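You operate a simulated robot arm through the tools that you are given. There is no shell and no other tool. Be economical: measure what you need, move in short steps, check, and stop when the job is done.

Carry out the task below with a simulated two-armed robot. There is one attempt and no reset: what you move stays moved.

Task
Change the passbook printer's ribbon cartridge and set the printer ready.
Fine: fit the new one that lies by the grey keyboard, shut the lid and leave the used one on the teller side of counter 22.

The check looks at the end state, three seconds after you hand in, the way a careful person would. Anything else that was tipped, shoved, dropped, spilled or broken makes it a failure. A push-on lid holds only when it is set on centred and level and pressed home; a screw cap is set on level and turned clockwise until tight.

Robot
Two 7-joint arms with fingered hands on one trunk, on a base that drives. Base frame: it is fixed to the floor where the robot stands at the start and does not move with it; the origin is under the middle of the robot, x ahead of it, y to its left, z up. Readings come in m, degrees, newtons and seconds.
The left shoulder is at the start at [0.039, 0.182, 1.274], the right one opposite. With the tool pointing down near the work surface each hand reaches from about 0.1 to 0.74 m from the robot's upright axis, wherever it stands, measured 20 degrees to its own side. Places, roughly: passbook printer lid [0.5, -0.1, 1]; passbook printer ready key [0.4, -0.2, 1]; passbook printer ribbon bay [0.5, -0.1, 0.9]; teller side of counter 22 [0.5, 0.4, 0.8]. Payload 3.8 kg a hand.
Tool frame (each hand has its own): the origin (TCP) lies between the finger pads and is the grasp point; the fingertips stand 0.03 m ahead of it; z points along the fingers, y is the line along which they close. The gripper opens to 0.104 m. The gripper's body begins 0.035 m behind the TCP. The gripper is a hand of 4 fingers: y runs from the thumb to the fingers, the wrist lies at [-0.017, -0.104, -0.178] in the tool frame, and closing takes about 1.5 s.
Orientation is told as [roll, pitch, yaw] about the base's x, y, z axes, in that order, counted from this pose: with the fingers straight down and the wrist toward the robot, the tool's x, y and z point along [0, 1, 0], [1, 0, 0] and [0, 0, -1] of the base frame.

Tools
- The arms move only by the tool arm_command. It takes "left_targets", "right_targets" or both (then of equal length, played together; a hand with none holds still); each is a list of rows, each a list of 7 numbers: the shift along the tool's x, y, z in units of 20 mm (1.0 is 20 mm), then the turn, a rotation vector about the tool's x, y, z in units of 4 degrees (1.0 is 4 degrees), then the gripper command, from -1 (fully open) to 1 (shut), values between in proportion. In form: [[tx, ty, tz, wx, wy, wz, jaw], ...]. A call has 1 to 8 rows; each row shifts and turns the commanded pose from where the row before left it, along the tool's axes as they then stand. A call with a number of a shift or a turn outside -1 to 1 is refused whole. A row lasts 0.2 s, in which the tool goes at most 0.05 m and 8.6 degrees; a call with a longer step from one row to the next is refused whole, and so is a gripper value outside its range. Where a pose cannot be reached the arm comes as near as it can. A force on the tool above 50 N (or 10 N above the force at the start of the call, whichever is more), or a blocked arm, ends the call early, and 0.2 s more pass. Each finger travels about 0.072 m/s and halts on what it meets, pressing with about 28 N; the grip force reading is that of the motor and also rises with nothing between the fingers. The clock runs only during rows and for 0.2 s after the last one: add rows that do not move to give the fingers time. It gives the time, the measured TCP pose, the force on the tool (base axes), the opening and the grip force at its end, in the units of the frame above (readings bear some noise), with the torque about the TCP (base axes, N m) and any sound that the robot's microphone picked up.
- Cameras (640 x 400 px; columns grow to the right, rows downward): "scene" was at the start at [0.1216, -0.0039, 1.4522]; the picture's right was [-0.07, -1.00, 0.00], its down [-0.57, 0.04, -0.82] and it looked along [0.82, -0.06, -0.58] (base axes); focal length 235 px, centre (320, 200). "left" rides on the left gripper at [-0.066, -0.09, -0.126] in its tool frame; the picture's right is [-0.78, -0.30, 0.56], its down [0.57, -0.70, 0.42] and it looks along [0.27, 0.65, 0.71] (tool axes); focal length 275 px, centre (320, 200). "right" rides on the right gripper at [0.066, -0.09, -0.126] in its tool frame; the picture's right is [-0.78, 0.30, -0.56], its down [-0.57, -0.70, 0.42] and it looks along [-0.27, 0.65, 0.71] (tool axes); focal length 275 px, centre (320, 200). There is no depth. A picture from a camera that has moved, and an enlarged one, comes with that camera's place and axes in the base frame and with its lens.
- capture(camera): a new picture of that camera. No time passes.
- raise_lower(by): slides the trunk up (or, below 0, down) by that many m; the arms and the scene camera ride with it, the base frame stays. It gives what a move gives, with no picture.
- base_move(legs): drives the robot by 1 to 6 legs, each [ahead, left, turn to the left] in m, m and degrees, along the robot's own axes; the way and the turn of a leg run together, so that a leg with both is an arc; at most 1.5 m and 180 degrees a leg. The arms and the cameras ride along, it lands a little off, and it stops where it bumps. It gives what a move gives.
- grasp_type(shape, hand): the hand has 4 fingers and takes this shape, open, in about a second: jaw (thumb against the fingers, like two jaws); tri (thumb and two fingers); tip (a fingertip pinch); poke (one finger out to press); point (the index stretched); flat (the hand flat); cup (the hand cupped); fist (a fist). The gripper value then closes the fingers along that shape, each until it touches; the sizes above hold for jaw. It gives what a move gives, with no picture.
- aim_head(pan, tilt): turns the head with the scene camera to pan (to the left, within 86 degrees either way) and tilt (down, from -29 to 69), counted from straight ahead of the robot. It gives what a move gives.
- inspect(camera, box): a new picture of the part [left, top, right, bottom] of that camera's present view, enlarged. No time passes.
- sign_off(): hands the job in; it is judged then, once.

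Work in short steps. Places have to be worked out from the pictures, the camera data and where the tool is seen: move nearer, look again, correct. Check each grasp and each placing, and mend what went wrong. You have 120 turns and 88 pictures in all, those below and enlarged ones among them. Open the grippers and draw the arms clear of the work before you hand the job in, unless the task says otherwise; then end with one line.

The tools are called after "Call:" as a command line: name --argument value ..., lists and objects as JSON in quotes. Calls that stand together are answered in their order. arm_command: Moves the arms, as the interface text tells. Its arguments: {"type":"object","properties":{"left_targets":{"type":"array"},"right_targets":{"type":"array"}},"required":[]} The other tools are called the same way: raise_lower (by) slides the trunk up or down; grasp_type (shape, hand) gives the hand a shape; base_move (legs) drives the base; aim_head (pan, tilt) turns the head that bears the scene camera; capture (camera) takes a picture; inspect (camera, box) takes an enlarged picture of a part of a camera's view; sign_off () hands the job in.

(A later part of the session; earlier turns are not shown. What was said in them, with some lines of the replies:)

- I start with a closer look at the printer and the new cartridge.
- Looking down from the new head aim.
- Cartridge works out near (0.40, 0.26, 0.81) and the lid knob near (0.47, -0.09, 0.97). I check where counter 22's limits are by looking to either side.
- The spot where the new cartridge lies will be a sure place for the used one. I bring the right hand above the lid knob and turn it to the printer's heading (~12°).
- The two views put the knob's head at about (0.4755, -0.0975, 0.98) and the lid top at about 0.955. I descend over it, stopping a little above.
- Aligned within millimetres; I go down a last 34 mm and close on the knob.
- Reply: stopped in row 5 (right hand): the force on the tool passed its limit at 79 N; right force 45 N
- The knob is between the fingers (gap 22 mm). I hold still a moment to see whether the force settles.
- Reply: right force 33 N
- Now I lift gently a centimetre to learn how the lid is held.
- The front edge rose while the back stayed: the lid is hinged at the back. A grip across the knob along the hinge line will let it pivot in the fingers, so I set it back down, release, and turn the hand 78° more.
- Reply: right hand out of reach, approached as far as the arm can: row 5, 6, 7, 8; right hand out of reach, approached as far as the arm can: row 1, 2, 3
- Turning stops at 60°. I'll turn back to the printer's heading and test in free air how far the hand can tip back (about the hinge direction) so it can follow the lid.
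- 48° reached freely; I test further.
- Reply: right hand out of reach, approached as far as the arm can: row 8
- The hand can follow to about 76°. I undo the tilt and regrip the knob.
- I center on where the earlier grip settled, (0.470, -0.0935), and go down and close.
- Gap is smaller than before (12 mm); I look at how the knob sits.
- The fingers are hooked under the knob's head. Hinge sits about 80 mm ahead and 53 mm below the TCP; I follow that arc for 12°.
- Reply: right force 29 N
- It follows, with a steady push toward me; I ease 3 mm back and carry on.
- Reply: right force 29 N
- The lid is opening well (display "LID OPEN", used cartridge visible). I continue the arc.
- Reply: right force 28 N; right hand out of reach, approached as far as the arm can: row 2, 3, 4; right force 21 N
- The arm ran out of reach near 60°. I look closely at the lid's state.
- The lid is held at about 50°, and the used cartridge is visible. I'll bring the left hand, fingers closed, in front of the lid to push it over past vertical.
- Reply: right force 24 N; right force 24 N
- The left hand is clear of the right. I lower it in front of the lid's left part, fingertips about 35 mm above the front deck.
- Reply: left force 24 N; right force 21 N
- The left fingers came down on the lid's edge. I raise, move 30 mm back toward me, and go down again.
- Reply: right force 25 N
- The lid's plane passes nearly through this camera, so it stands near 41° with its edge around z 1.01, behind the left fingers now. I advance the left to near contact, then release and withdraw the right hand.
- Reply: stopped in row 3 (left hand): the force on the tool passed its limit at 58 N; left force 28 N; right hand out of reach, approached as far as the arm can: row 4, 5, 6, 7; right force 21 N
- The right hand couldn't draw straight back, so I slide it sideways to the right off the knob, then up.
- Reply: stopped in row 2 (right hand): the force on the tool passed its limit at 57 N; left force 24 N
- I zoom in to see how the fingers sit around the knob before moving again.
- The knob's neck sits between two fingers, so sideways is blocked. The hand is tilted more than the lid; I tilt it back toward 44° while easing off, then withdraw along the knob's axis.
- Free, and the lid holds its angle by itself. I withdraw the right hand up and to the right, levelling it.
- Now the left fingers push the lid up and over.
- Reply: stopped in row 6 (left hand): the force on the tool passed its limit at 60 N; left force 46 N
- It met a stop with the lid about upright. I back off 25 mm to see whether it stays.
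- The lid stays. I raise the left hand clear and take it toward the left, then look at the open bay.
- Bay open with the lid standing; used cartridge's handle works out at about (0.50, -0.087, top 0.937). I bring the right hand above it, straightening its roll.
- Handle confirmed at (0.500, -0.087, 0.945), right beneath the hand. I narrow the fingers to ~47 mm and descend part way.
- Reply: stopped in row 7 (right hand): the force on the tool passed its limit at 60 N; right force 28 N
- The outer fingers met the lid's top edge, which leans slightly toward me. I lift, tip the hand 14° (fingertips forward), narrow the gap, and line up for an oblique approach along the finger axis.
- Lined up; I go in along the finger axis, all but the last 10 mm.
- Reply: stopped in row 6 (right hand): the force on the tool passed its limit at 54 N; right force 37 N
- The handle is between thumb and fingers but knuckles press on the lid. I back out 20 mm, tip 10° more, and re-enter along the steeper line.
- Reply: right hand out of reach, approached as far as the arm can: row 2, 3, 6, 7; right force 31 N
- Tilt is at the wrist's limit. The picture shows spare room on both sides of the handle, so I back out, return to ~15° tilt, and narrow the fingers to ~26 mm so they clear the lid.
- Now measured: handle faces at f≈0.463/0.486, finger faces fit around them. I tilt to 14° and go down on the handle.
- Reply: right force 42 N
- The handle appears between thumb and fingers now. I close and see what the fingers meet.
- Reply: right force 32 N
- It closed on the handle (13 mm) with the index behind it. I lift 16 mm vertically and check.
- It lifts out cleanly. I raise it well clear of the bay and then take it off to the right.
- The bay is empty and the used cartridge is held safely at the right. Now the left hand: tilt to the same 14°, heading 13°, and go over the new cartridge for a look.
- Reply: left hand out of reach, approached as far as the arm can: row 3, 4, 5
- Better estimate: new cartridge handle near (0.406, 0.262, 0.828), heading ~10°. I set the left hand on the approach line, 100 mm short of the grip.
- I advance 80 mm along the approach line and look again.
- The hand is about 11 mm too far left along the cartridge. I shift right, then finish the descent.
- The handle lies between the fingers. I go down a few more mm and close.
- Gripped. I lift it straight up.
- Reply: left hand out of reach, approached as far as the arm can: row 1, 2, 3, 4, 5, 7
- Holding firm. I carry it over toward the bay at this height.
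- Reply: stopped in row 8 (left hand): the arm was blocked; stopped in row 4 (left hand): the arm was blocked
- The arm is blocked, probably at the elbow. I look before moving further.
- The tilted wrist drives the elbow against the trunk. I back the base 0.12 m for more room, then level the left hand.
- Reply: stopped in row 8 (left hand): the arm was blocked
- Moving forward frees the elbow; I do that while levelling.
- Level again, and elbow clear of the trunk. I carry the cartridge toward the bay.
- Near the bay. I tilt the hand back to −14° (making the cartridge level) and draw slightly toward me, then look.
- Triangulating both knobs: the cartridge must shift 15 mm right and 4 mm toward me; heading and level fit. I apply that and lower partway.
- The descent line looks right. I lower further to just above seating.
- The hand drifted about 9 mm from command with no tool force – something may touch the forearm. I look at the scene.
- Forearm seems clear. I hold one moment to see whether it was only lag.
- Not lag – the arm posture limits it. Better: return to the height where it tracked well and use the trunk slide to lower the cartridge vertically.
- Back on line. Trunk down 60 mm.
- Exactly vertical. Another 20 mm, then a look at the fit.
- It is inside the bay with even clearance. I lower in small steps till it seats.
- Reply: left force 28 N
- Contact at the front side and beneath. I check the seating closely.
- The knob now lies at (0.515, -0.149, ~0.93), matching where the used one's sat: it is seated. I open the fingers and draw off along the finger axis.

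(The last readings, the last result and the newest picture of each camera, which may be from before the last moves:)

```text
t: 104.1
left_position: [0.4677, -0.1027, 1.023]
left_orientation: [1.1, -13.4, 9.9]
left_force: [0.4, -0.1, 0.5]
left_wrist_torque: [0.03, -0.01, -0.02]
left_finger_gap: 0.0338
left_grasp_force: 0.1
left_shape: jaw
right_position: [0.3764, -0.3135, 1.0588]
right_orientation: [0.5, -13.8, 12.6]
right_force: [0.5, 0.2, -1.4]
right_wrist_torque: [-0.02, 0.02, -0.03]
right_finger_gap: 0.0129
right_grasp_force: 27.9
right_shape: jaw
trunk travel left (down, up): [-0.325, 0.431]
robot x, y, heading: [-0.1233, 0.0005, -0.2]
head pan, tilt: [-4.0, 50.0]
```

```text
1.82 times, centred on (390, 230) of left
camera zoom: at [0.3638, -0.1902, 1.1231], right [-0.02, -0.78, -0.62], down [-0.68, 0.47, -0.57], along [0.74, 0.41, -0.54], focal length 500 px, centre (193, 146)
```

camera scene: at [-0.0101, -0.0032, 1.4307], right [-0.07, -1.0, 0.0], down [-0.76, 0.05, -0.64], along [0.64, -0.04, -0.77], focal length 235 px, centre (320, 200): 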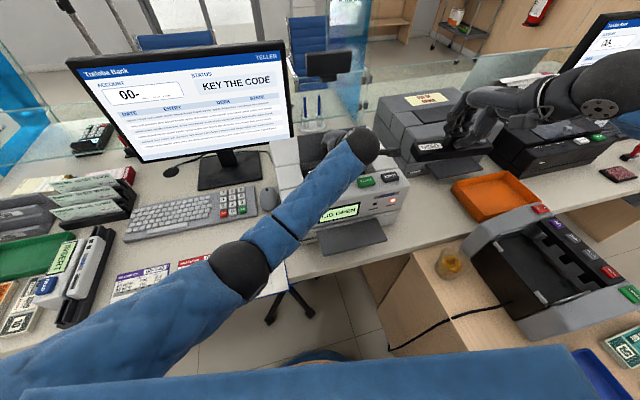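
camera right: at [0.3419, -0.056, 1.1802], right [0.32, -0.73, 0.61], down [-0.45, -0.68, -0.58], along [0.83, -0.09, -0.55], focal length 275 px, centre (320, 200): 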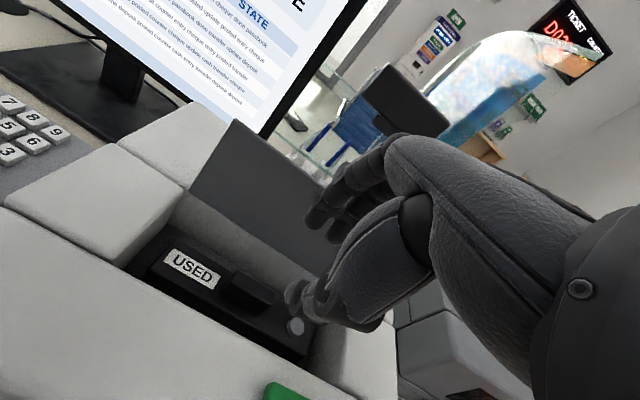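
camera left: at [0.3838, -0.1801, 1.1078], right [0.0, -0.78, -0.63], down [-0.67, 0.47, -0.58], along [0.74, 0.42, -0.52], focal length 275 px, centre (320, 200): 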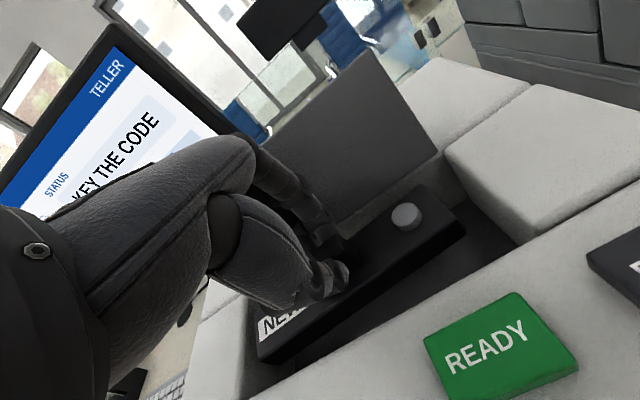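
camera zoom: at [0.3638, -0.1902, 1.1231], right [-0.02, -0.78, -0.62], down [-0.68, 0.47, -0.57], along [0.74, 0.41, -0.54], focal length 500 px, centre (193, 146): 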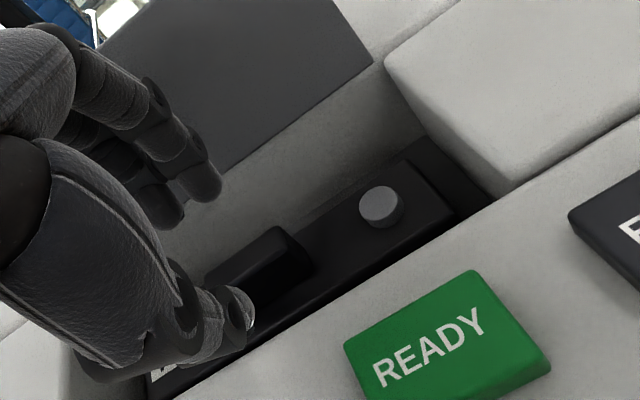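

It stays in place. I raise the trunk, and take the left hand away to the left, levelling it.

Call:
raise_lower --by 0.1

Call:
arm_command --left_targets '[[0, 0, 0, 1, 0, 0, 0.35], [0.5, 0, 0, 1, 0, 0, 0.35], [1, 0, 0, 1, 0, 0, 0.35], [1, 0, 0, 0.4, 0, 0, 0.35], [1, 0, 0, 0, 0, 0, 0.35], [1, 0, 0, 0, 0, 0, 0.35], [1, 0, 0, 0, 0, 0, 0.35], [1, 0, 0, 0, 0, 0, 0.35]]'

Call:
arm_command --left_targets '[[1, 0, 0, 0, 0, 0, 0.35], [1, 0, 0, 0, 0, 0, 0.35], [1, 0, 0, 0, 0, 0, 0.35], [1, 0, 0, 0, 0, 0, 0.35], [1, 0, 0, 0, 0, 0, 0.35], [1, 0, 0, 0, 0, 0, 0.35], [1, 0, -0.5, 0, 0, 0, 0.35], [1, 0, -0.5, 0, 0, 0, 0.35]]'

Call:
inspect --camera "scene" --box '[260, 100, 440, 220]'

```text
t: 105.5
left_position: [0.4695, -0.1028, 1.1246]
left_orientation: [0.9, -13.7, 10.0]
left_force: [0.6, 0.4, -0.1]
left_wrist_torque: [-0.03, -0.02, 0.04]
left_finger_gap: 0.034
left_grasp_force: 0.1
left_shape: jaw
right_position: [0.377, -0.3145, 1.1598]
right_orientation: [0.5, -13.8, 12.6]
right_force: [0.2, 0.4, -0.2]
right_wrist_torque: [-0.01, 0.02, -0.02]
right_finger_gap: 0.0131
right_grasp_force: 28.1
right_shape: jaw
trunk travel left (down, up): [-0.425, 0.331]
robot x, y, heading: [-0.1151, -0.0003, -0.0]
head pan, tilt: [-4.0, 50.0]
```

```text
t: 107.2
left_position: [0.4448, 0.0246, 1.1269]
left_orientation: [0.9, -0.1, 10.0]
left_force: [0.1, 0.3, -0.1]
left_wrist_torque: [0.01, -0.02, 0.03]
left_finger_gap: 0.0339
left_grasp_force: 0.0
left_shape: jaw
right_position: [0.3766, -0.3123, 1.16]
right_orientation: [0.6, -13.7, 12.7]
right_force: [0.1, -0.8, -1.1]
right_wrist_torque: [0.01, 0.0, 0.01]
right_finger_gap: 0.0131
right_grasp_force: 27.9
right_shape: jaw
trunk travel left (down, up): [-0.425, 0.331]
robot x, y, heading: [-0.1213, -0.0005, 0.2]
head pan, tilt: [-4.0, 50.0]
```

```text
t: 109.0
left_position: [0.4177, 0.1832, 1.1495]
left_orientation: [1.1, -0.1, 10.1]
left_force: [0.1, -0.1, -0.9]
left_wrist_torque: [-0.02, -0.03, 0.01]
left_finger_gap: 0.0338
left_grasp_force: 0.1
left_shape: jaw
right_position: [0.3765, -0.313, 1.1599]
right_orientation: [0.6, -13.9, 12.6]
right_force: [-0.2, 0.3, 0.0]
right_wrist_torque: [0.02, 0.05, 0.01]
right_finger_gap: 0.0131
right_grasp_force: 28.2
right_shape: jaw
trunk travel left (down, up): [-0.425, 0.331]
robot x, y, heading: [-0.1187, -0.0039, -0.1]
head pan, tilt: [-4.0, 50.0]
```

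```text
3.33 times, centred on (350, 160) of scene
camera zoom: at [-0.0101, -0.0027, 1.4307], right [-0.07, -1.0, 0.0], down [-0.76, 0.05, -0.64], along [0.64, -0.04, -0.77], focal length 785 px, centre (220, 333)
```

zoom: 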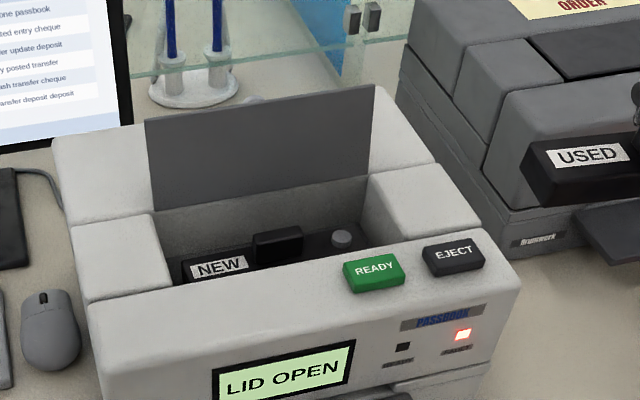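

The new cartridge is seated. For shutting the lid I retract the left hand a bit, drive forward again 0.12 m, fingers shut.

Call:
arm_command --left_targets '[[0, -1, 0, 0, 0, 0, 1], [0, -1, 0, 0, 0, 0, 1], [0, -1, 0, 0, 0, 0, 1], [0, -1, -0.5, 0, 0, 0, 1]]'

Call:
base_move --legs '[[0.12, 0, 0]]'

```text
t: 110.2
left_position: [0.3847, 0.1895, 1.1658]
left_orientation: [1.0, -5.9, 12.0]
left_force: [0.4, 0.7, 0.8]
left_wrist_torque: [0.01, 0.04, 0.0]
left_finger_gap: 0.0
left_grasp_force: 28.4
left_shape: jaw
left hand out of reach, approached as far as the arm can: row 2, 3, 4
right_position: [0.3771, -0.3141, 1.159]
right_orientation: [0.5, -13.7, 12.6]
right_force: [-0.4, 0.4, -1.0]
right_wrist_torque: [0.0, 0.02, 0.0]
right_finger_gap: 0.0131
right_grasp_force: 27.8
right_shape: jaw
trunk travel left (down, up): [-0.425, 0.331]
robot x, y, heading: [-0.1215, -0.0015, 0.0]
head pan, tilt: [-4.0, 50.0]
stopped in row 4 (left hand): the arm was blocked; the commanded pose is now the measured one
```

```text
t: 111.5
left_position: [0.5073, 0.1873, 1.1649]
left_orientation: [1.2, -5.7, 12.0]
left_force: [0.2, 0.8, -0.7]
left_wrist_torque: [0.0, 0.0, 0.0]
left_finger_gap: 0.0
left_grasp_force: 28.3
left_shape: jaw
right_position: [0.4989, -0.3141, 1.1593]
right_orientation: [0.5, -13.8, 12.5]
right_force: [1.1, 0.1, -1.5]
right_wrist_torque: [0.02, 0.01, 0.02]
right_finger_gap: 0.0133
right_grasp_force: 28.1
right_shape: jaw
trunk travel left (down, up): [-0.425, 0.331]
robot x, y, heading: [0.0013, -0.0001, 0.1]
head pan, tilt: [-4.0, 50.0]
```

Now left hand: across behind the lid, at safe height first.

Call:
arm_command --left_targets '[[-1, 0, 0, 1, 0, 0, 1], [-1, 0, 0, 0.4, 0, 0, 1], [-1, 0, 0, 0, 0, 0, 1], [-1, 0, 0, 0, 0, 0, 1], [-1, 0, 0, 0, 0, 0, 1], [-1, 0, 0, 0, 0, 0, 1]]'

Call:
arm_command --left_targets '[[-1, 0, 0, 0, 0, 0, 1], [-1, 0, 0, 0, 0, 0, 1], [-1, 0, 0, 0, 0, 0, 1], [-1, 0, 0, 0, 0, 0, 1], [-1, 0.3, 0, 0, 0, 0, 1], [-0.8, 0.4, 0, 0, 0, 0, 1]]'

Call:
capture --camera "left"

```text
t: 112.9
left_position: [0.5423, 0.0709, 1.1519]
left_orientation: [1.2, -0.2, 11.9]
left_force: [0.4, 0.2, 0.2]
left_wrist_torque: [-0.04, 0.01, 0.06]
left_finger_gap: 0.0
left_grasp_force: 27.2
left_shape: jaw
left hand out of reach, approached as far as the arm can: row 1, 2
right_position: [0.4976, -0.3138, 1.1587]
right_orientation: [0.5, -13.8, 12.6]
right_force: [-0.1, -0.1, -1.6]
right_wrist_torque: [0.01, -0.01, 0.02]
right_finger_gap: 0.0132
right_grasp_force: 28.4
right_shape: jaw
trunk travel left (down, up): [-0.425, 0.331]
robot x, y, heading: [-0.0026, -0.0009, 0.1]
head pan, tilt: [-4.0, 50.0]
```

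```text
t: 114.3
left_position: [0.5801, -0.0376, 1.1496]
left_orientation: [1.1, -0.2, 12.1]
left_force: [-0.8, 0.5, -0.7]
left_wrist_torque: [-0.05, -0.02, 0.0]
left_finger_gap: 0.0
left_grasp_force: 27.7
left_shape: jaw
right_position: [0.4963, -0.3149, 1.159]
right_orientation: [0.5, -13.8, 12.6]
right_force: [0.1, 0.4, -0.8]
right_wrist_torque: [0.03, 0.04, 0.01]
right_finger_gap: 0.0133
right_grasp_force: 27.9
right_shape: jaw
trunk travel left (down, up): [-0.425, 0.331]
robot x, y, heading: [0.002, -0.0022, 0.1]
head pan, tilt: [-4.0, 50.0]
```

```text
9 pictures are left
camera left: at [0.505, -0.1236, 1.2732], right [-0.13, -0.81, -0.57], down [-0.81, 0.42, -0.42], along [0.58, 0.41, -0.71], focal length 275 px, centre (320, 200)
```

left: 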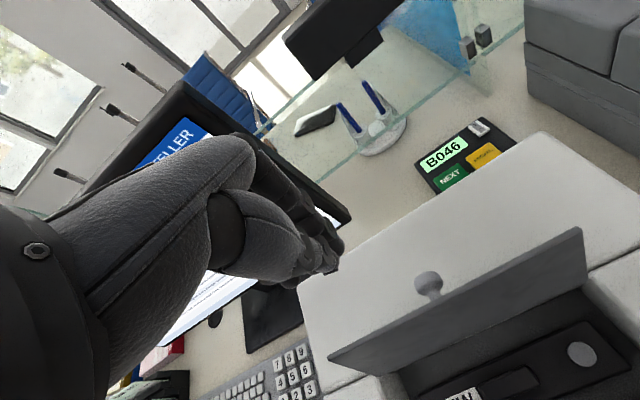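

The hand is behind the lid. I lower it and pull the lid toward me.

Call:
arm_command --left_targets '[[0, 0, 1, 0, 0, 0, 1], [0, 0, 1, 0, 0, 0, 1], [0, 0, 1, 0, 0, 0, 1], [0, 0, 1, 0, 0, 0, 1], [0, 0, 1, 0, 0, 0, 1], [0, 0, 0.3, 0, 0, 0, 1]]'

Call:
arm_command --left_targets '[[0, -1, 0, 0, 0, 0, 1], [0, -1, 0, 0, 0, 0, 1], [0, -1, 0, 0, 0, 0, 1], [0, -1, 0, 0, 0, 0, 1], [0, -1, 0, 0, 0, 0, 1], [0, -0.8, 0, 0, 0, 0, 1]]'

Call:
capture --camera "scene"

```text
t: 115.7
left_position: [0.5857, -0.0293, 1.0517]
left_orientation: [1.2, -1.3, 12.5]
left_force: [-0.3, -0.4, 0.1]
left_wrist_torque: [0.03, 0.03, 0.0]
left_finger_gap: 0.0001
left_grasp_force: 28.0
left_shape: jaw
right_position: [0.4973, -0.3138, 1.159]
right_orientation: [0.6, -13.7, 12.6]
right_force: [-0.7, 0.7, -1.8]
right_wrist_torque: [-0.01, 0.01, 0.02]
right_finger_gap: 0.0131
right_grasp_force: 28.3
right_shape: jaw
trunk travel left (down, up): [-0.425, 0.331]
robot x, y, heading: [-0.0022, -0.0014, -0.1]
head pan, tilt: [-4.0, 50.0]
```

```text
t: 116.7
left_position: [0.5468, -0.0319, 1.1142]
left_orientation: [-0.1, -9.1, 13.9]
left_force: [-0.5, -0.1, 0.4]
left_wrist_torque: [0.0, -0.02, 0.02]
left_finger_gap: 0.0
left_grasp_force: 28.3
left_shape: jaw
right_position: [0.4973, -0.3144, 1.1595]
right_orientation: [0.6, -13.7, 12.6]
right_force: [0.4, 0.5, -1.5]
right_wrist_torque: [0.01, 0.0, -0.04]
right_finger_gap: 0.0132
right_grasp_force: 27.5
right_shape: jaw
trunk travel left (down, up): [-0.425, 0.331]
robot x, y, heading: [0.0011, -0.0006, 0.3]
head pan, tilt: [-4.0, 50.0]
stopped in row 4 (left hand): the arm was blocked; the commanded pose is now the measured one
```

```text
8 pictures are left
camera scene: at [0.1108, -0.003, 1.4307], right [-0.07, -1.0, 0.0], down [-0.76, 0.05, -0.64], along [0.64, -0.04, -0.77], focal length 235 px, centre (320, 200)
```

scene: 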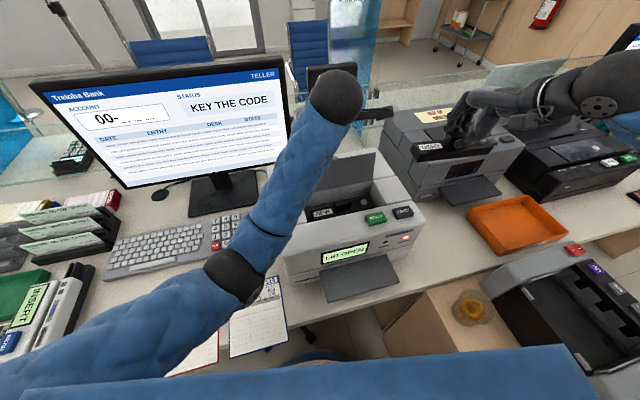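

The elbow meets the trunk again. I lift a little, back the base 0.13 m so the arm works more extended, then reach out behind the lid again.

Call:
arm_command --left_targets '[[0, 0.5, -0.7, 0, 0, 0, 1], [0, 0.5, -0.7, 0, 0, 0, 1]]'

Call:
base_move --legs '[[-0.13, 0, 0]]'

Call:
arm_command --left_targets '[[0, 1, 0, 1, 0, 0, 1], [0, 1, 0, 1, 0, 0, 1], [0, 1, 0, 0.2, 0, 0.4, 1], [0, 1, 0, 0, 0, 0, 1], [0, 1, 0, 0, 0, 0, 1], [0, 1, 0, 0, 0, 0, 1], [0, 1, 0, 0, 0, 0, 1]]'

```text
t: 117.3
left_position: [0.5582, -0.0326, 1.1469]
left_orientation: [-0.2, -8.7, 13.5]
left_force: [0.0, 0.2, 0.0]
left_wrist_torque: [0.01, -0.03, -0.01]
left_finger_gap: 0.0
left_grasp_force: 28.2
left_shape: jaw
right_position: [0.4971, -0.3132, 1.159]
right_orientation: [0.5, -13.9, 12.5]
right_force: [-0.4, 0.8, -0.1]
right_wrist_torque: [0.01, -0.01, 0.0]
right_finger_gap: 0.0132
right_grasp_force: 28.5
right_shape: jaw
trunk travel left (down, up): [-0.425, 0.331]
robot x, y, heading: [-0.0014, -0.0007, 0.3]
head pan, tilt: [-4.0, 50.0]
```

```text
t: 118.6
left_position: [0.4275, -0.0321, 1.1471]
left_orientation: [-0.2, -9.0, 13.6]
left_force: [0.3, 0.0, -0.9]
left_wrist_torque: [-0.01, -0.02, 0.0]
left_finger_gap: 0.0
left_grasp_force: 28.6
left_shape: jaw
right_position: [0.3663, -0.3135, 1.1603]
right_orientation: [0.5, -13.9, 12.5]
right_force: [-0.4, 0.3, -1.1]
right_wrist_torque: [0.01, -0.02, -0.03]
right_finger_gap: 0.0131
right_grasp_force: 28.0
right_shape: jaw
trunk travel left (down, up): [-0.425, 0.331]
robot x, y, heading: [-0.1311, -0.0018, -0.0]
head pan, tilt: [-4.0, 50.0]
```

```text
t: 120.2
left_position: [0.5651, -0.0007, 1.15]
left_orientation: [-0.3, -0.1, 12.0]
left_force: [-0.3, 0.0, -0.5]
left_wrist_torque: [-0.02, 0.02, 0.03]
left_finger_gap: 0.0
left_grasp_force: 28.6
left_shape: jaw
right_position: [0.3681, -0.3136, 1.1588]
right_orientation: [0.6, -13.8, 12.4]
right_force: [-0.1, -0.3, -0.5]
right_wrist_torque: [0.04, 0.04, -0.04]
right_finger_gap: 0.0129
right_grasp_force: 28.0
right_shape: jaw
trunk travel left (down, up): [-0.425, 0.331]
robot x, y, heading: [-0.1281, 0.0004, -0.0]
head pan, tilt: [-4.0, 50.0]
```

Good posture now. I shift 30 mm right, and lower with the trunk slide.

Call:
arm_command --left_targets '[[-0.8, 0.3, 0, 0, 0, 0, 1], [-0.7, 0.3, 0, 0, 0, 0, 1], [0, 0, 0, 0, 0, 0, 1]]'

Call:
raise_lower --by -0.11

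Call:
arm_command --left_targets '[[0, -1, 0, 0, 0, 0, 1], [0, -1, 0, 0, 0, 0, 1], [0, -1, 0, 0, 0, 0, 1], [0, -1, 0, 0, 0, 0, 1], [0, -1, 0, 0, 0, 0, 1], [0, -0.7, 0, 0, 0, 0, 1]]'

```text
t: 121.0
left_position: [0.5736, -0.015, 1.1522]
left_orientation: [-0.3, -0.4, 12.1]
left_force: [-0.5, 0.1, -0.2]
left_wrist_torque: [0.04, -0.01, 0.04]
left_finger_gap: 0.0001
left_grasp_force: 28.8
left_shape: jaw
left hand out of reach, approached as far as the arm can: row 2
right_position: [0.3678, -0.3139, 1.1592]
right_orientation: [0.4, -13.9, 12.5]
right_force: [0.1, 0.1, -0.4]
right_wrist_torque: [0.0, 0.01, 0.02]
right_finger_gap: 0.0131
right_grasp_force: 28.0
right_shape: jaw
trunk travel left (down, up): [-0.425, 0.331]
robot x, y, heading: [-0.1259, 0.001, -0.1]
head pan, tilt: [-4.0, 50.0]
```

```text
t: 122.4
left_position: [0.5744, -0.014, 1.0424]
left_orientation: [-0.2, -0.2, 12.0]
left_force: [0.3, 0.8, 1.1]
left_wrist_torque: [0.0, -0.05, 0.01]
left_finger_gap: 0.0
left_grasp_force: 27.3
left_shape: jaw
right_position: [0.3672, -0.3134, 1.0513]
right_orientation: [0.5, -14.0, 12.5]
right_force: [-0.4, -0.1, -0.2]
right_wrist_torque: [0.01, -0.01, 0.01]
right_finger_gap: 0.0134
right_grasp_force: 27.7
right_shape: jaw
trunk travel left (down, up): [-0.315, 0.441]
robot x, y, heading: [-0.1279, 0.002, 0.2]
head pan, tilt: [-4.0, 50.0]
```

```text
t: 123.8
left_position: [0.4617, -0.0387, 1.0402]
left_orientation: [-0.2, -0.2, 12.1]
left_force: [-1.2, 0.5, 0.1]
left_wrist_torque: [-0.02, -0.01, -0.04]
left_finger_gap: 0.0
left_grasp_force: 27.5
left_shape: jaw
right_position: [0.3676, -0.3137, 1.0489]
right_orientation: [0.5, -13.8, 12.5]
right_force: [0.0, 0.7, -0.3]
right_wrist_torque: [-0.01, -0.02, -0.01]
right_finger_gap: 0.0133
right_grasp_force: 28.3
right_shape: jaw
trunk travel left (down, up): [-0.315, 0.441]
robot x, y, heading: [-0.1263, -0.0034, -0.1]
head pan, tilt: [-4.0, 50.0]
```

The sweep went through. I press down with the trunk slide and look.

Call:
raise_lower --by -0.045

Call:
inspect --camera "scene" --box '[250, 80, 450, 220]'

```text
t: 124.7
left_position: [0.4641, -0.0386, 1.0013]
left_orientation: [-0.7, -1.0, 12.0]
left_force: [10.2, 0.2, 31.9]
left_wrist_torque: [-0.02, -0.5, 0.05]
left_finger_gap: 0.0
left_grasp_force: 28.1
left_shape: jaw
right_position: [0.3666, -0.3134, 1.0064]
right_orientation: [0.5, -14.0, 12.5]
right_force: [0.2, 1.0, 0.3]
right_wrist_torque: [-0.02, 0.0, -0.03]
right_finger_gap: 0.0132
right_grasp_force: 28.3
right_shape: jaw
trunk travel left (down, up): [-0.27, 0.486]
robot x, y, heading: [-0.1287, -0.0002, -0.1]
head pan, tilt: [-4.0, 50.0]
```

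```text
2.86 times, centred on (350, 150) of scene
camera zoom: at [0.0298, -0.0026, 1.2744], right [-0.07, -1.0, 0.0], down [-0.76, 0.05, -0.64], along [0.64, -0.04, -0.77], focal length 673 px, centre (234, 343)
```

zoom: 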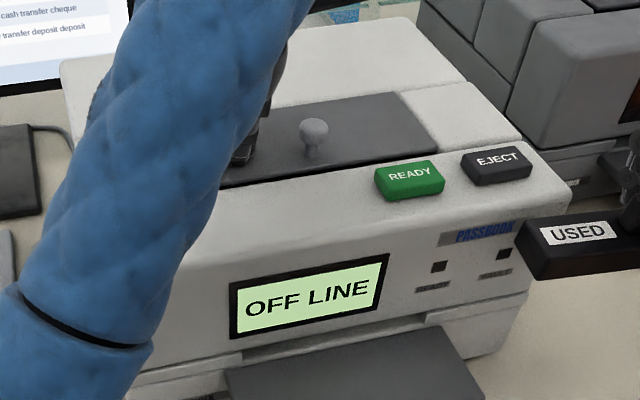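

Display shows "OFF LINE": the lid is shut and the cartridge accepted. Now raise, move the right hand 0.12 m aside for room, and bring the left over READY, tilted so the thumb leads.

Call:
raise_lower --by 0.06

Call:
arm_command --right_targets '[[-1, 0, 0, 0, 0, 0, 1], [-1, 0, 0, 0, 0, 0, 1], [-1, 0, 0, 0, 0, 0, 1], [-1, 0, 0, 0, 0, 0, 1], [-1, 0, 0, 0, 0, 0, 1], [-1, 0, 0, 0, 0, 0, 1]]'

Call:
arm_command --left_targets '[[-0.8, -0.2, 0, 0, 0, 0.5, 0], [-0.8, -0.2, 0, -0.6, 0, 0, 0], [-0.8, -0.2, 0, -1, 0, 0, 0], [-0.8, -0.2, 0, -1, 0, 0, 0], [-0.8, -0.2, 0, -0.8, 0, 0, 0], [-0.8, -0.2, 0, 0, 0, 0, 0], [-0.95, -0.1, 0, 0, 0, 0, 0], [0, 0, 0, 0, 0, 0, 0]]'

Call:
inspect --camera "left" --box '[160, 100, 560, 380]'

```text
t: 125.7
left_position: [0.4641, -0.038, 1.0535]
left_orientation: [-0.3, 0.0, 12.1]
left_force: [0.9, 0.4, -0.4]
left_wrist_torque: [-0.01, -0.02, -0.02]
left_finger_gap: 0.0
left_grasp_force: 28.2
left_shape: jaw
right_position: [0.3686, -0.314, 1.0628]
right_orientation: [0.5, -13.7, 12.5]
right_force: [-0.3, -0.2, -0.3]
right_wrist_torque: [0.03, -0.01, 0.02]
right_finger_gap: 0.0132
right_grasp_force: 28.4
right_shape: jaw
trunk travel left (down, up): [-0.33, 0.426]
robot x, y, heading: [-0.1291, 0.0005, -0.2]
head pan, tilt: [-4.0, 50.0]
```

```text
t: 127.1
left_position: [0.464, -0.0383, 1.0556]
left_orientation: [-0.2, -0.3, 12.0]
left_force: [0.4, 0.1, -0.3]
left_wrist_torque: [-0.02, -0.01, 0.01]
left_finger_gap: 0.0001
left_grasp_force: 27.7
left_shape: jaw
right_position: [0.3947, -0.4306, 1.0624]
right_orientation: [0.6, -13.9, 12.5]
right_force: [0.5, 0.5, -1.3]
right_wrist_torque: [-0.01, -0.03, 0.0]
right_finger_gap: 0.0131
right_grasp_force: 28.1
right_shape: jaw
trunk travel left (down, up): [-0.33, 0.426]
robot x, y, heading: [-0.1265, -0.0021, -0.2]
head pan, tilt: [-4.0, 50.0]
```

```text
t: 128.9
left_position: [0.4598, -0.1565, 1.0535]
left_orientation: [-0.2, -13.8, 10.2]
left_force: [-0.3, -0.7, -0.3]
left_wrist_torque: [0.02, 0.01, 0.02]
left_finger_gap: 0.0518
left_grasp_force: 0.0
left_shape: jaw
right_position: [0.3935, -0.4305, 1.0626]
right_orientation: [0.5, -13.8, 12.6]
right_force: [0.4, -0.1, -1.1]
right_wrist_torque: [0.02, 0.04, 0.01]
right_finger_gap: 0.0133
right_grasp_force: 28.0
right_shape: jaw
trunk travel left (down, up): [-0.33, 0.426]
robot x, y, heading: [-0.129, -0.0, 0.3]
head pan, tilt: [-4.0, 50.0]
```

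```text
1.43 times, centred on (360, 240) of left
camera zoom: at [0.3541, -0.2417, 1.1543], right [-0.02, -0.79, -0.61], down [-0.67, 0.46, -0.58], along [0.74, 0.4, -0.54], focal length 393 px, centre (263, 143)
```

zoom: 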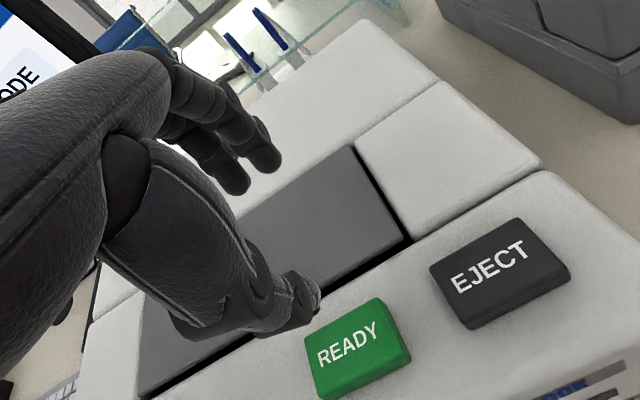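

Thumb tip is right above READY. I lower with the trunk slide in stages.

Call:
raise_lower --by -0.044

Call:
raise_lower --by -0.006

```text
t: 129.7
left_position: [0.4571, -0.1559, 1.0128]
left_orientation: [-0.4, -13.9, 10.0]
left_force: [-1.4, -0.7, 16.2]
left_wrist_torque: [-0.18, 0.55, -0.02]
left_finger_gap: 0.0504
left_grasp_force: 0.2
left_shape: jaw
right_position: [0.3927, -0.4304, 1.0206]
right_orientation: [0.5, -14.1, 12.6]
right_force: [0.8, 0.2, -0.9]
right_wrist_torque: [0.0, 0.02, 0.01]
right_finger_gap: 0.013
right_grasp_force: 27.5
right_shape: jaw
trunk travel left (down, up): [-0.286, 0.47]
robot x, y, heading: [-0.1301, 0.0006, 0.2]
head pan, tilt: [-4.0, 50.0]
heard: click
```

```text
t: 130.3
left_position: [0.4549, -0.1573, 1.0083]
left_orientation: [-0.4, -14.3, 10.0]
left_force: [-5.3, -1.8, 32.3]
left_wrist_torque: [-0.36, 1.04, -0.02]
left_finger_gap: 0.0498
left_grasp_force: 0.1
left_shape: jaw
right_position: [0.3912, -0.4306, 1.0153]
right_orientation: [0.4, -14.0, 12.6]
right_force: [-0.2, -0.1, -1.8]
right_wrist_torque: [-0.01, 0.0, -0.03]
right_finger_gap: 0.0134
right_grasp_force: 27.7
right_shape: jaw
trunk travel left (down, up): [-0.28, 0.476]
robot x, y, heading: [-0.1336, -0.0001, -0.1]
head pan, tilt: [-4.0, 50.0]
```

A click was heard. I raise clear and read the display.

Call:
raise_lower --by 0.12

Call:
inspect --camera "scene" --box '[180, 100, 480, 290]'

```text
t: 131.8
left_position: [0.4583, -0.1559, 1.1234]
left_orientation: [-0.1, -13.8, 10.1]
left_force: [0.1, 0.2, 0.4]
left_wrist_torque: [-0.03, 0.01, 0.0]
left_finger_gap: 0.0517
left_grasp_force: 0.0
left_shape: jaw
right_position: [0.3947, -0.4311, 1.1319]
right_orientation: [0.5, -13.8, 12.7]
right_force: [0.5, -0.3, -0.9]
right_wrist_torque: [0.0, 0.0, -0.03]
right_finger_gap: 0.0132
right_grasp_force: 28.0
right_shape: jaw
trunk travel left (down, up): [-0.4, 0.356]
robot x, y, heading: [-0.1295, -0.0004, 0.3]
head pan, tilt: [-4.0, 50.0]
```

```text
2.11 times, centred on (330, 195) of scene
camera zoom: at [-0.0125, -0.0033, 1.4054], right [-0.07, -1.0, 0.0], down [-0.76, 0.05, -0.64], along [0.64, -0.04, -0.77], focal length 496 px, centre (299, 210)
```

zoom: 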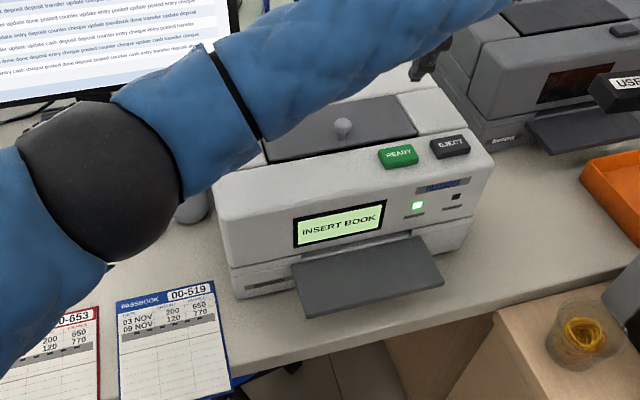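

"INSERT BOOK" with a green light: the printer is ready. Now the left arm goes back to the left, levelled, to make room for placing the used cartridge.

Call:
arm_command --left_targets '[[0.3, 0.2, -0.5, 1, 0, 0, 0], [1, 0.2, -0.5, 1, 0, 0, 0], [1, 0.2, -0.5, 1, 0, 0, 0], [1, 0.2, 0, 0.4, 0, 0, 0], [1, 0.2, 0, 0, 0, 0, 0], [1, 0.2, 0, 0, 0, 0, 0], [1, 0.2, 0, 0, 0, 0, 0], [1, 0.2, 0, 0, 0, 0, 0]]'

Call:
arm_command --left_targets '[[1, 0.1, 0, 0, 0, 0, 0], [1, 0.1, 0, 0, 0, 0, 0], [1, 0.1, 0, 0, 0, 0, 0], [1, 0.1, 0, 0, 0, 0, 0], [1, 0.1, 0, 0, 0, 0, 0], [1, 0.1, 0, 0, 0, 0, 0], [1, 0.1, 0, 0, 0, 0, 0], [1, 0.1, 0, 0, 0, 0, 0]]'

Call:
base_move --legs '[[0, 0.33, 0]]'

Call:
capture --camera "scene"

```text
t: 133.6
left_position: [0.4604, -0.0079, 1.1546]
left_orientation: [-0.2, -0.3, 10.0]
left_force: [0.3, 0.0, 0.0]
left_wrist_torque: [0.0, -0.02, 0.03]
left_finger_gap: 0.0516
left_grasp_force: 0.0
left_shape: jaw
right_position: [0.3945, -0.4302, 1.1338]
right_orientation: [0.5, -13.9, 12.5]
right_force: [0.5, 0.4, -1.0]
right_wrist_torque: [-0.04, 0.03, -0.01]
right_finger_gap: 0.0133
right_grasp_force: 27.6
right_shape: jaw
trunk travel left (down, up): [-0.4, 0.356]
robot x, y, heading: [-0.1253, 0.0011, -0.3]
head pan, tilt: [-4.0, 50.0]
```

```text
t: 135.4
left_position: [0.4469, 0.1549, 1.1541]
left_orientation: [-0.2, -0.1, 9.9]
left_force: [-0.7, -0.4, -0.5]
left_wrist_torque: [-0.02, 0.01, -0.05]
left_finger_gap: 0.0516
left_grasp_force: 0.1
left_shape: jaw
right_position: [0.3938, -0.4305, 1.1329]
right_orientation: [0.5, -13.8, 12.5]
right_force: [-0.5, -0.1, -0.9]
right_wrist_torque: [0.04, -0.04, 0.0]
right_finger_gap: 0.0131
right_grasp_force: 28.2
right_shape: jaw
trunk travel left (down, up): [-0.4, 0.356]
robot x, y, heading: [-0.1276, 0.0006, -0.1]
head pan, tilt: [-4.0, 50.0]
```

```text
t: 137.6
left_position: [0.4451, 0.486, 1.1539]
left_orientation: [-0.3, -0.3, 10.1]
left_force: [-0.5, 0.5, -0.3]
left_wrist_torque: [-0.03, 0.03, 0.0]
left_finger_gap: 0.0517
left_grasp_force: 0.0
left_shape: jaw
right_position: [0.3956, -0.097, 1.1333]
right_orientation: [0.5, -13.8, 12.7]
right_force: [-0.4, 0.5, -0.8]
right_wrist_torque: [-0.03, 0.0, -0.02]
right_finger_gap: 0.0131
right_grasp_force: 27.9
right_shape: jaw
trunk travel left (down, up): [-0.4, 0.356]
robot x, y, heading: [-0.1288, 0.329, 0.4]
head pan, tilt: [-4.0, 50.0]
```

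```text
4 pictures are left
camera scene: at [-0.0133, 0.3298, 1.4055], right [-0.07, -1.0, 0.0], down [-0.76, 0.05, -0.64], along [0.64, -0.04, -0.77], focal length 235 px, centre (320, 200)
```

scene: 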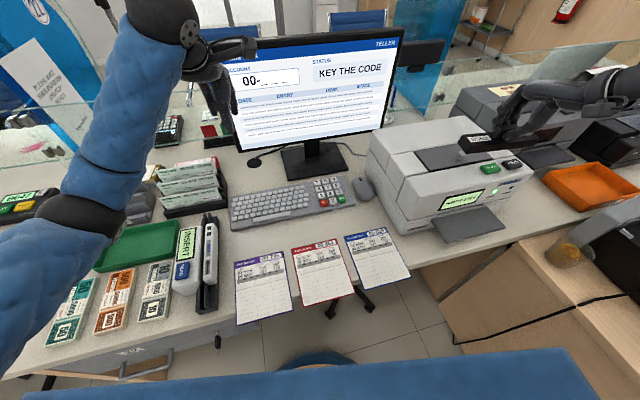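

The old spot is free. I carry the used cartridge over to it, staying high.

Call:
arm_command --right_targets '[[1, 0.234, 0.058, 0, 0, 0, 1], [1, 0.234, 0.058, 0, 0, 0, 1], [1, 0.234, 0.058, 0, 0, 0, 1], [1, 0.234, 0.058, 0, 0, 0, 1], [1, 0.234, 0.058, 0, 0, 0, 1], [1, 0.234, 0.058, 0, 0, 0, 1], [1, 0.234, 0.058, 0, 0, 0, 1], [1, 0.234, 0.058, 0, 0, 0, 1]]'

Call:
arm_command --right_targets '[[1, 0.234, 0.058, 0, 0, 0, 1], [1, 0.234, 0.058, 0, 0, 0, 1], [1, 0.234, 0.058, 0, 0, 0, 1], [1, 0.234, 0.058, 0, 0, 0, 1], [1, 0.234, 0.058, 0, 0, 0, 1], [1, 0.234, 0.058, 0, 0, 0, 1], [1, 0.234, 0.058, 0, 0, 0, 1], [1, 0.234, 0.058, 0, 0, 0, 1]]'

Call:
arm_command --right_targets '[[0.9, 0.2, 0.05, 0, 0, 0, 1], [0.85, 0.2, 0.05, 0, 0, 0, 1], [0, 0, 0, 0, 0, 0, 1]]'

```text
t: 139.4
left_position: [0.4463, 0.4868, 1.1546]
left_orientation: [-0.3, -0.1, 10.0]
left_force: [-0.6, -0.1, 0.5]
left_wrist_torque: [0.01, 0.04, 0.01]
left_finger_gap: 0.052
left_grasp_force: 0.0
left_shape: jaw
right_position: [0.3965, 0.068, 1.1339]
right_orientation: [0.6, -13.7, 12.7]
right_force: [0.0, 0.1, -1.4]
right_wrist_torque: [0.0, 0.01, 0.01]
right_finger_gap: 0.0132
right_grasp_force: 27.5
right_shape: jaw
trunk travel left (down, up): [-0.4, 0.356]
robot x, y, heading: [-0.1306, 0.3327, 0.3]
head pan, tilt: [-4.0, 50.0]
```

```text
t: 141.2
left_position: [0.4473, 0.4854, 1.1531]
left_orientation: [-0.3, -0.1, 10.2]
left_force: [-0.7, -0.4, 1.3]
left_wrist_torque: [0.01, 0.0, -0.01]
left_finger_gap: 0.0519
left_grasp_force: 0.1
left_shape: jaw
right_position: [0.4004, 0.2318, 1.1356]
right_orientation: [0.5, -13.9, 12.6]
right_force: [-0.1, -0.5, -0.4]
right_wrist_torque: [0.02, 0.01, -0.01]
right_finger_gap: 0.013
right_grasp_force: 28.1
right_shape: jaw
trunk travel left (down, up): [-0.4, 0.356]
robot x, y, heading: [-0.1306, 0.3293, 0.2]
head pan, tilt: [-4.0, 50.0]
```

```text
t: 142.0
left_position: [0.4466, 0.485, 1.1551]
left_orientation: [-0.3, -0.2, 10.0]
left_force: [0.1, -0.5, 0.2]
left_wrist_torque: [-0.01, 0.02, -0.01]
left_finger_gap: 0.0516
left_grasp_force: 0.1
left_shape: jaw
right_position: [0.3997, 0.2676, 1.1347]
right_orientation: [0.5, -13.8, 12.5]
right_force: [0.3, -0.3, 0.7]
right_wrist_torque: [0.02, 0.01, -0.01]
right_finger_gap: 0.0131
right_grasp_force: 28.3
right_shape: jaw
trunk travel left (down, up): [-0.4, 0.356]
robot x, y, heading: [-0.131, 0.3287, 0.1]
head pan, tilt: [-4.0, 50.0]
```

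Exactly above the spot. I lower with the arm in two stages.

Call:
arm_command --right_targets '[[0, -0.237, 0.97, 0, 0, 0, 1], [0, -0.237, 0.97, 0, 0, 0, 1], [0, -0.237, 0.97, 0, 0, 0, 1], [0, -0.237, 0.97, 0, 0, 0, 1], [0, -0.237, 0.97, 0, 0, 0, 1], [0, -0.237, 0.97, 0, 0, 0, 1], [0, -0.237, 0.97, 0, 0, 0, 1], [0, -0.237, 0.97, 0, 0, 0, 1]]'

Call:
arm_command --right_targets '[[0, -0.237, 0.97, 0, 0, 0, 1], [0, -0.237, 0.97, 0, 0, 0, 1], [0, -0.237, 0.97, 0, 0, 0, 1], [0, -0.237, 0.97, 0, 0, 0, 1], [0, 0, 0, 0, 0, 0, 1]]'

Call:
inspect --camera "scene" --box '[220, 130, 440, 270]'

```text
t: 143.8
left_position: [0.4457, 0.4849, 1.1551]
left_orientation: [-0.2, -0.1, 10.1]
left_force: [0.8, 0.6, 1.0]
left_wrist_torque: [-0.03, -0.03, -0.03]
left_finger_gap: 0.0517
left_grasp_force: 0.1
left_shape: jaw
right_position: [0.3993, 0.2687, 0.9754]
right_orientation: [0.5, -13.8, 12.7]
right_force: [0.1, 0.0, -0.4]
right_wrist_torque: [0.01, 0.04, 0.0]
right_finger_gap: 0.0128
right_grasp_force: 28.1
right_shape: jaw
trunk travel left (down, up): [-0.4, 0.356]
robot x, y, heading: [-0.131, 0.328, 0.2]
head pan, tilt: [-4.0, 50.0]
```

```text
t: 145.0
left_position: [0.447, 0.4809, 1.155]
left_orientation: [-0.1, -0.2, 10.1]
left_force: [-0.3, 0.4, -0.7]
left_wrist_torque: [0.07, 0.01, 0.06]
left_finger_gap: 0.0517
left_grasp_force: 0.1
left_shape: jaw
right_position: [0.4013, 0.2679, 0.8964]
right_orientation: [0.5, -13.6, 12.5]
right_force: [-1.2, -0.4, -1.5]
right_wrist_torque: [0.01, 0.0, 0.0]
right_finger_gap: 0.0134
right_grasp_force: 28.5
right_shape: jaw
trunk travel left (down, up): [-0.4, 0.356]
robot x, y, heading: [-0.1341, 0.3338, -0.1]
head pan, tilt: [-4.0, 50.0]
```

```text
2.86 times, centred on (330, 200) of scene
camera zoom: at [-0.013, 0.3255, 1.4054], right [-0.07, -1.0, 0.0], down [-0.76, 0.05, -0.64], along [0.64, -0.04, -0.77], focal length 673 px, centre (291, 200)
```

zoom: 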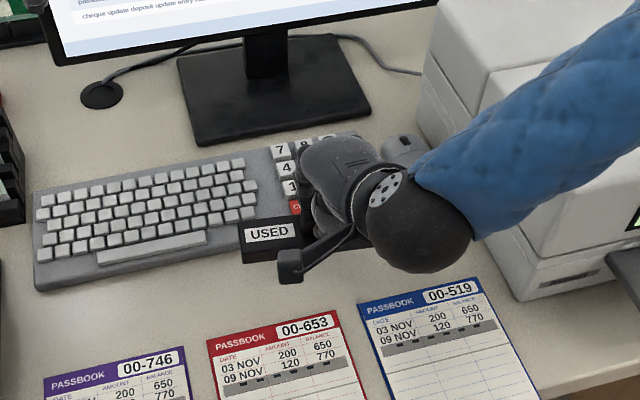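

Clear of keyboard and passbooks. I lower the last centimetres until contact.

Call:
arm_command --right_targets '[[0, -0.237, 0.97, 0, 0, 0, 1], [0, -0.19, 0.78, 0, 0, 0, 1], [0, -0.06, 0.25, 0, 0, 0, 1]]'

```text
t: 145.8
left_position: [0.4471, 0.4865, 1.1559]
left_orientation: [-0.2, -0.2, 10.2]
left_force: [-0.2, 0.6, -0.7]
left_wrist_torque: [-0.04, 0.02, 0.02]
left_finger_gap: 0.0518
left_grasp_force: 0.1
left_shape: jaw
right_position: [0.4007, 0.2704, 0.8925]
right_orientation: [0.2, -13.5, 12.5]
right_force: [0.1, 0.4, -0.3]
right_wrist_torque: [-0.03, 0.02, 0.0]
right_finger_gap: 0.0131
right_grasp_force: 28.9
right_shape: jaw
right hand out of reach, approached as far as the arm can: row 1, 2
trunk travel left (down, up): [-0.4, 0.356]
robot x, y, heading: [-0.129, 0.3308, 0.3]
head pan, tilt: [-4.0, 50.0]
```

The arm is at its limit here, so the trunk slide lowers the rest; the left hand stays well above things.

Call:
raise_lower --by -0.034

Call:
raise_lower --by -0.007

```text
t: 146.6
left_position: [0.4456, 0.485, 1.1205]
left_orientation: [-0.2, -0.2, 10.0]
left_force: [0.1, 0.7, 0.1]
left_wrist_torque: [0.0, -0.01, -0.02]
left_finger_gap: 0.0519
left_grasp_force: 0.0
left_shape: jaw
right_position: [0.4015, 0.2714, 0.8546]
right_orientation: [0.4, -13.2, 12.3]
right_force: [-1.2, -0.3, -0.6]
right_wrist_torque: [-0.03, 0.0, 0.01]
right_finger_gap: 0.0132
right_grasp_force: 28.4
right_shape: jaw
trunk travel left (down, up): [-0.366, 0.39]
robot x, y, heading: [-0.1278, 0.3325, 0.4]
head pan, tilt: [-4.0, 50.0]
```

```text
t: 147.1
left_position: [0.4458, 0.4871, 1.1135]
left_orientation: [-0.3, -0.1, 10.3]
left_force: [-0.3, 0.9, 0.4]
left_wrist_torque: [0.0, -0.03, 0.02]
left_finger_gap: 0.0516
left_grasp_force: 0.1
left_shape: jaw
right_position: [0.4017, 0.2714, 0.8477]
right_orientation: [0.1, -13.1, 12.4]
right_force: [-0.5, 0.3, -0.8]
right_wrist_torque: [0.0, -0.01, -0.02]
right_finger_gap: 0.0135
right_grasp_force: 28.1
right_shape: jaw
trunk travel left (down, up): [-0.359, 0.397]
robot x, y, heading: [-0.1271, 0.3348, 0.4]
head pan, tilt: [-4.0, 50.0]
```

No contact yet; a few millimetres more at a time.

Call:
raise_lower --by -0.005

Call:
raise_lower --by -0.004

```text
t: 147.7
left_position: [0.4455, 0.4855, 1.1092]
left_orientation: [-0.3, -0.2, 10.1]
left_force: [-0.4, -0.6, 0.7]
left_wrist_torque: [0.01, -0.02, -0.02]
left_finger_gap: 0.0518
left_grasp_force: 0.1
left_shape: jaw
right_position: [0.3994, 0.2701, 0.8419]
right_orientation: [0.3, -13.0, 12.4]
right_force: [0.6, 0.1, -0.9]
right_wrist_torque: [0.01, -0.03, 0.0]
right_finger_gap: 0.0134
right_grasp_force: 27.9
right_shape: jaw
trunk travel left (down, up): [-0.354, 0.402]
robot x, y, heading: [-0.1285, 0.3316, 0.1]
head pan, tilt: [-4.0, 50.0]
```

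```text
t: 148.2
left_position: [0.4461, 0.485, 1.1051]
left_orientation: [-0.1, -0.2, 10.1]
left_force: [0.0, 0.3, 0.7]
left_wrist_torque: [0.01, 0.02, 0.01]
left_finger_gap: 0.0521
left_grasp_force: 0.0
left_shape: jaw
right_position: [0.4016, 0.2699, 0.839]
right_orientation: [0.2, -13.2, 12.4]
right_force: [1.7, 0.0, 8.9]
right_wrist_torque: [-0.04, -0.03, 0.03]
right_finger_gap: 0.0133
right_grasp_force: 28.0
right_shape: jaw
trunk travel left (down, up): [-0.35, 0.406]
robot x, y, heading: [-0.1271, 0.3336, 0.2]
head pan, tilt: [-4.0, 50.0]
```

Contact at 9 N. I lower 2 mm more, then open the fingers and check.

Call:
raise_lower --by -0.002

Call:
arm_command --right_targets '[[0, 0, 0, 0, 0, 0, 0.7], [0, 0, 0, 0, 0, 0, 0.4], [0, 0, 0, 0, 0, 0, 0.2], [0, 0, 0, 0, 0, 0, 0.2]]'

Call:
raise_lower --by 0.12

Call:
inspect --camera "scene" --box '[220, 130, 440, 270]'

```text
t: 148.7
left_position: [0.4456, 0.4856, 1.104]
left_orientation: [-0.2, -0.2, 10.1]
left_force: [-0.9, -0.8, -0.1]
left_wrist_torque: [0.04, 0.03, 0.02]
left_finger_gap: 0.0517
left_grasp_force: 0.1
left_shape: jaw
right_position: [0.401, 0.2698, 0.8362]
right_orientation: [0.1, -13.3, 12.4]
right_force: [3.9, -1.7, 16.7]
right_wrist_torque: [-0.11, -0.04, 0.02]
right_finger_gap: 0.0139
right_grasp_force: 27.6
right_shape: jaw
trunk travel left (down, up): [-0.348, 0.408]
robot x, y, heading: [-0.132, 0.3314, 0.1]
head pan, tilt: [-4.0, 50.0]
```

```text
t: 149.7
left_position: [0.4454, 0.4867, 1.1036]
left_orientation: [-0.2, -0.1, 10.2]
left_force: [-0.1, -0.2, -0.6]
left_wrist_torque: [0.0, 0.0, 0.03]
left_finger_gap: 0.0519
left_grasp_force: 0.1
left_shape: jaw
right_position: [0.3994, 0.2716, 0.8375]
right_orientation: [0.3, -12.9, 12.4]
right_force: [1.8, 0.7, 12.2]
right_wrist_torque: [0.02, 0.06, -0.01]
right_finger_gap: 0.0387
right_grasp_force: 0.0
right_shape: jaw
trunk travel left (down, up): [-0.348, 0.408]
robot x, y, heading: [-0.1307, 0.3337, 0.4]
head pan, tilt: [-4.0, 50.0]
```

```text
t: 151.2
left_position: [0.4461, 0.4841, 1.2223]
left_orientation: [-0.1, -0.1, 10.1]
left_force: [0.4, -0.7, 0.0]
left_wrist_torque: [-0.01, 0.0, 0.01]
left_finger_gap: 0.0518
left_grasp_force: 0.0
left_shape: jaw
right_position: [0.4016, 0.2697, 0.955]
right_orientation: [0.2, -12.9, 12.3]
right_force: [-0.1, -0.1, 0.2]
right_wrist_torque: [-0.03, 0.0, -0.02]
right_finger_gap: 0.0416
right_grasp_force: 0.0
right_shape: jaw
trunk travel left (down, up): [-0.468, 0.288]
robot x, y, heading: [-0.1302, 0.3298, 0.4]
head pan, tilt: [-4.0, 50.0]
```

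```text
2.86 times, centred on (330, 200) of scene
camera zoom: at [-0.0273, 0.3285, 1.4738], right [-0.07, -1.0, 0.0], down [-0.76, 0.05, -0.64], along [0.64, -0.04, -0.77], focal length 673 px, centre (291, 200)
```

zoom: 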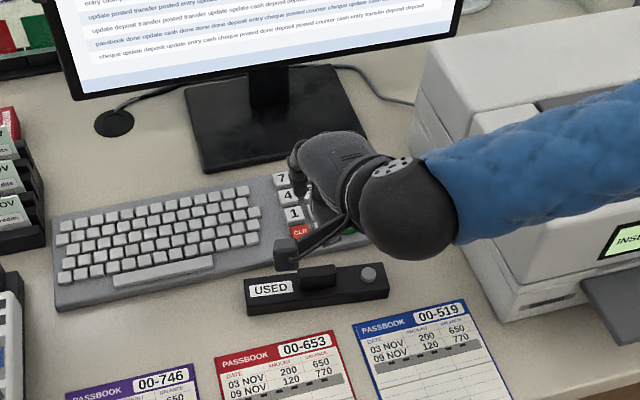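

The used cartridge lies flat by the keyboard. I raise the trunk, open both hands and drive back clear.

Call:
raise_lower --by 0.15

Call:
arm_command --left_targets '[[0, 0, 0, 0, 0, 0, -1], [0, 0, 0, 0, 0, 0, -1], [0, 0, 0, 0, 0, 0, -1], [0, 0, 0, 0, 0, 0, -1]]' --right_targets '[[0, 0, 0, 0, 0, 0, -1], [0, 0, 0, 0, 0, 0, -1], [0, 0, 0, 0, 0, 0, -1], [0, 0, 0, 0, 0, 0, -1]]'

Call:
base_move --legs '[[-0.2, 0, 0]]'

Call:
capture --camera "scene"

```text
t: 152.9
left_position: [0.4461, 0.4848, 1.3714]
left_orientation: [-0.2, 0.0, 10.1]
left_force: [-0.8, -0.6, 0.5]
left_wrist_torque: [0.05, 0.02, -0.01]
left_finger_gap: 0.0517
left_grasp_force: 0.0
left_shape: jaw
right_position: [0.4021, 0.2699, 1.1056]
right_orientation: [0.3, -12.9, 12.4]
right_force: [-0.2, 0.2, -0.1]
right_wrist_torque: [0.0, 0.01, -0.03]
right_finger_gap: 0.0413
right_grasp_force: 0.1
right_shape: jaw
trunk travel left (down, up): [-0.618, 0.138]
robot x, y, heading: [-0.13, 0.3331, 0.3]
head pan, tilt: [-4.0, 50.0]
```

```text
t: 153.9
left_position: [0.4462, 0.4854, 1.3712]
left_orientation: [-0.2, -0.2, 10.1]
left_force: [-0.9, 0.3, 1.2]
left_wrist_torque: [-0.05, 0.0, 0.02]
left_finger_gap: 0.1036
left_grasp_force: 0.1
left_shape: jaw
right_position: [0.4015, 0.2704, 1.1059]
right_orientation: [0.3, -13.0, 12.4]
right_force: [0.0, 0.9, -0.1]
right_wrist_torque: [0.0, 0.01, -0.01]
right_finger_gap: 0.1038
right_grasp_force: 0.1
right_shape: jaw
trunk travel left (down, up): [-0.618, 0.138]
robot x, y, heading: [-0.1311, 0.3308, 0.2]
head pan, tilt: [-4.0, 50.0]
```

```text
t: 155.6
left_position: [0.246, 0.4847, 1.3722]
left_orientation: [-0.2, -0.2, 10.1]
left_force: [-1.0, -0.9, 0.3]
left_wrist_torque: [0.0, -0.03, 0.02]
left_finger_gap: 0.1037
left_grasp_force: 0.1
left_shape: jaw
right_position: [0.2001, 0.2697, 1.1075]
right_orientation: [0.3, -12.9, 12.3]
right_force: [0.4, -0.4, 0.0]
right_wrist_torque: [0.0, -0.03, 0.01]
right_finger_gap: 0.1036
right_grasp_force: 0.1
right_shape: jaw
trunk travel left (down, up): [-0.618, 0.138]
robot x, y, heading: [-0.3306, 0.3303, 0.2]
head pan, tilt: [-4.0, 50.0]
```

```text
1 pictures are left
camera scene: at [-0.2426, 0.3281, 1.6245], right [-0.07, -1.0, 0.0], down [-0.76, 0.05, -0.64], along [0.64, -0.04, -0.77], focal length 235 px, centre (320, 200)
```

scene: 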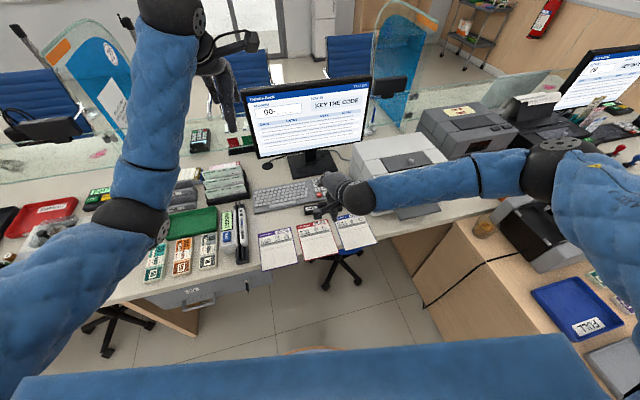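

Everything stands in order and both hands are open and clear of the counter. I hand in.

Call:
sign_off

```text
The job is handed in.
```

The new ribbon cartridge is fitted, the lid is shut, and the printer shows "INSERT BOOK" with a green light after I pressed READY; the used cartridge lies by the grey keyboard on the teller side of counter 22.
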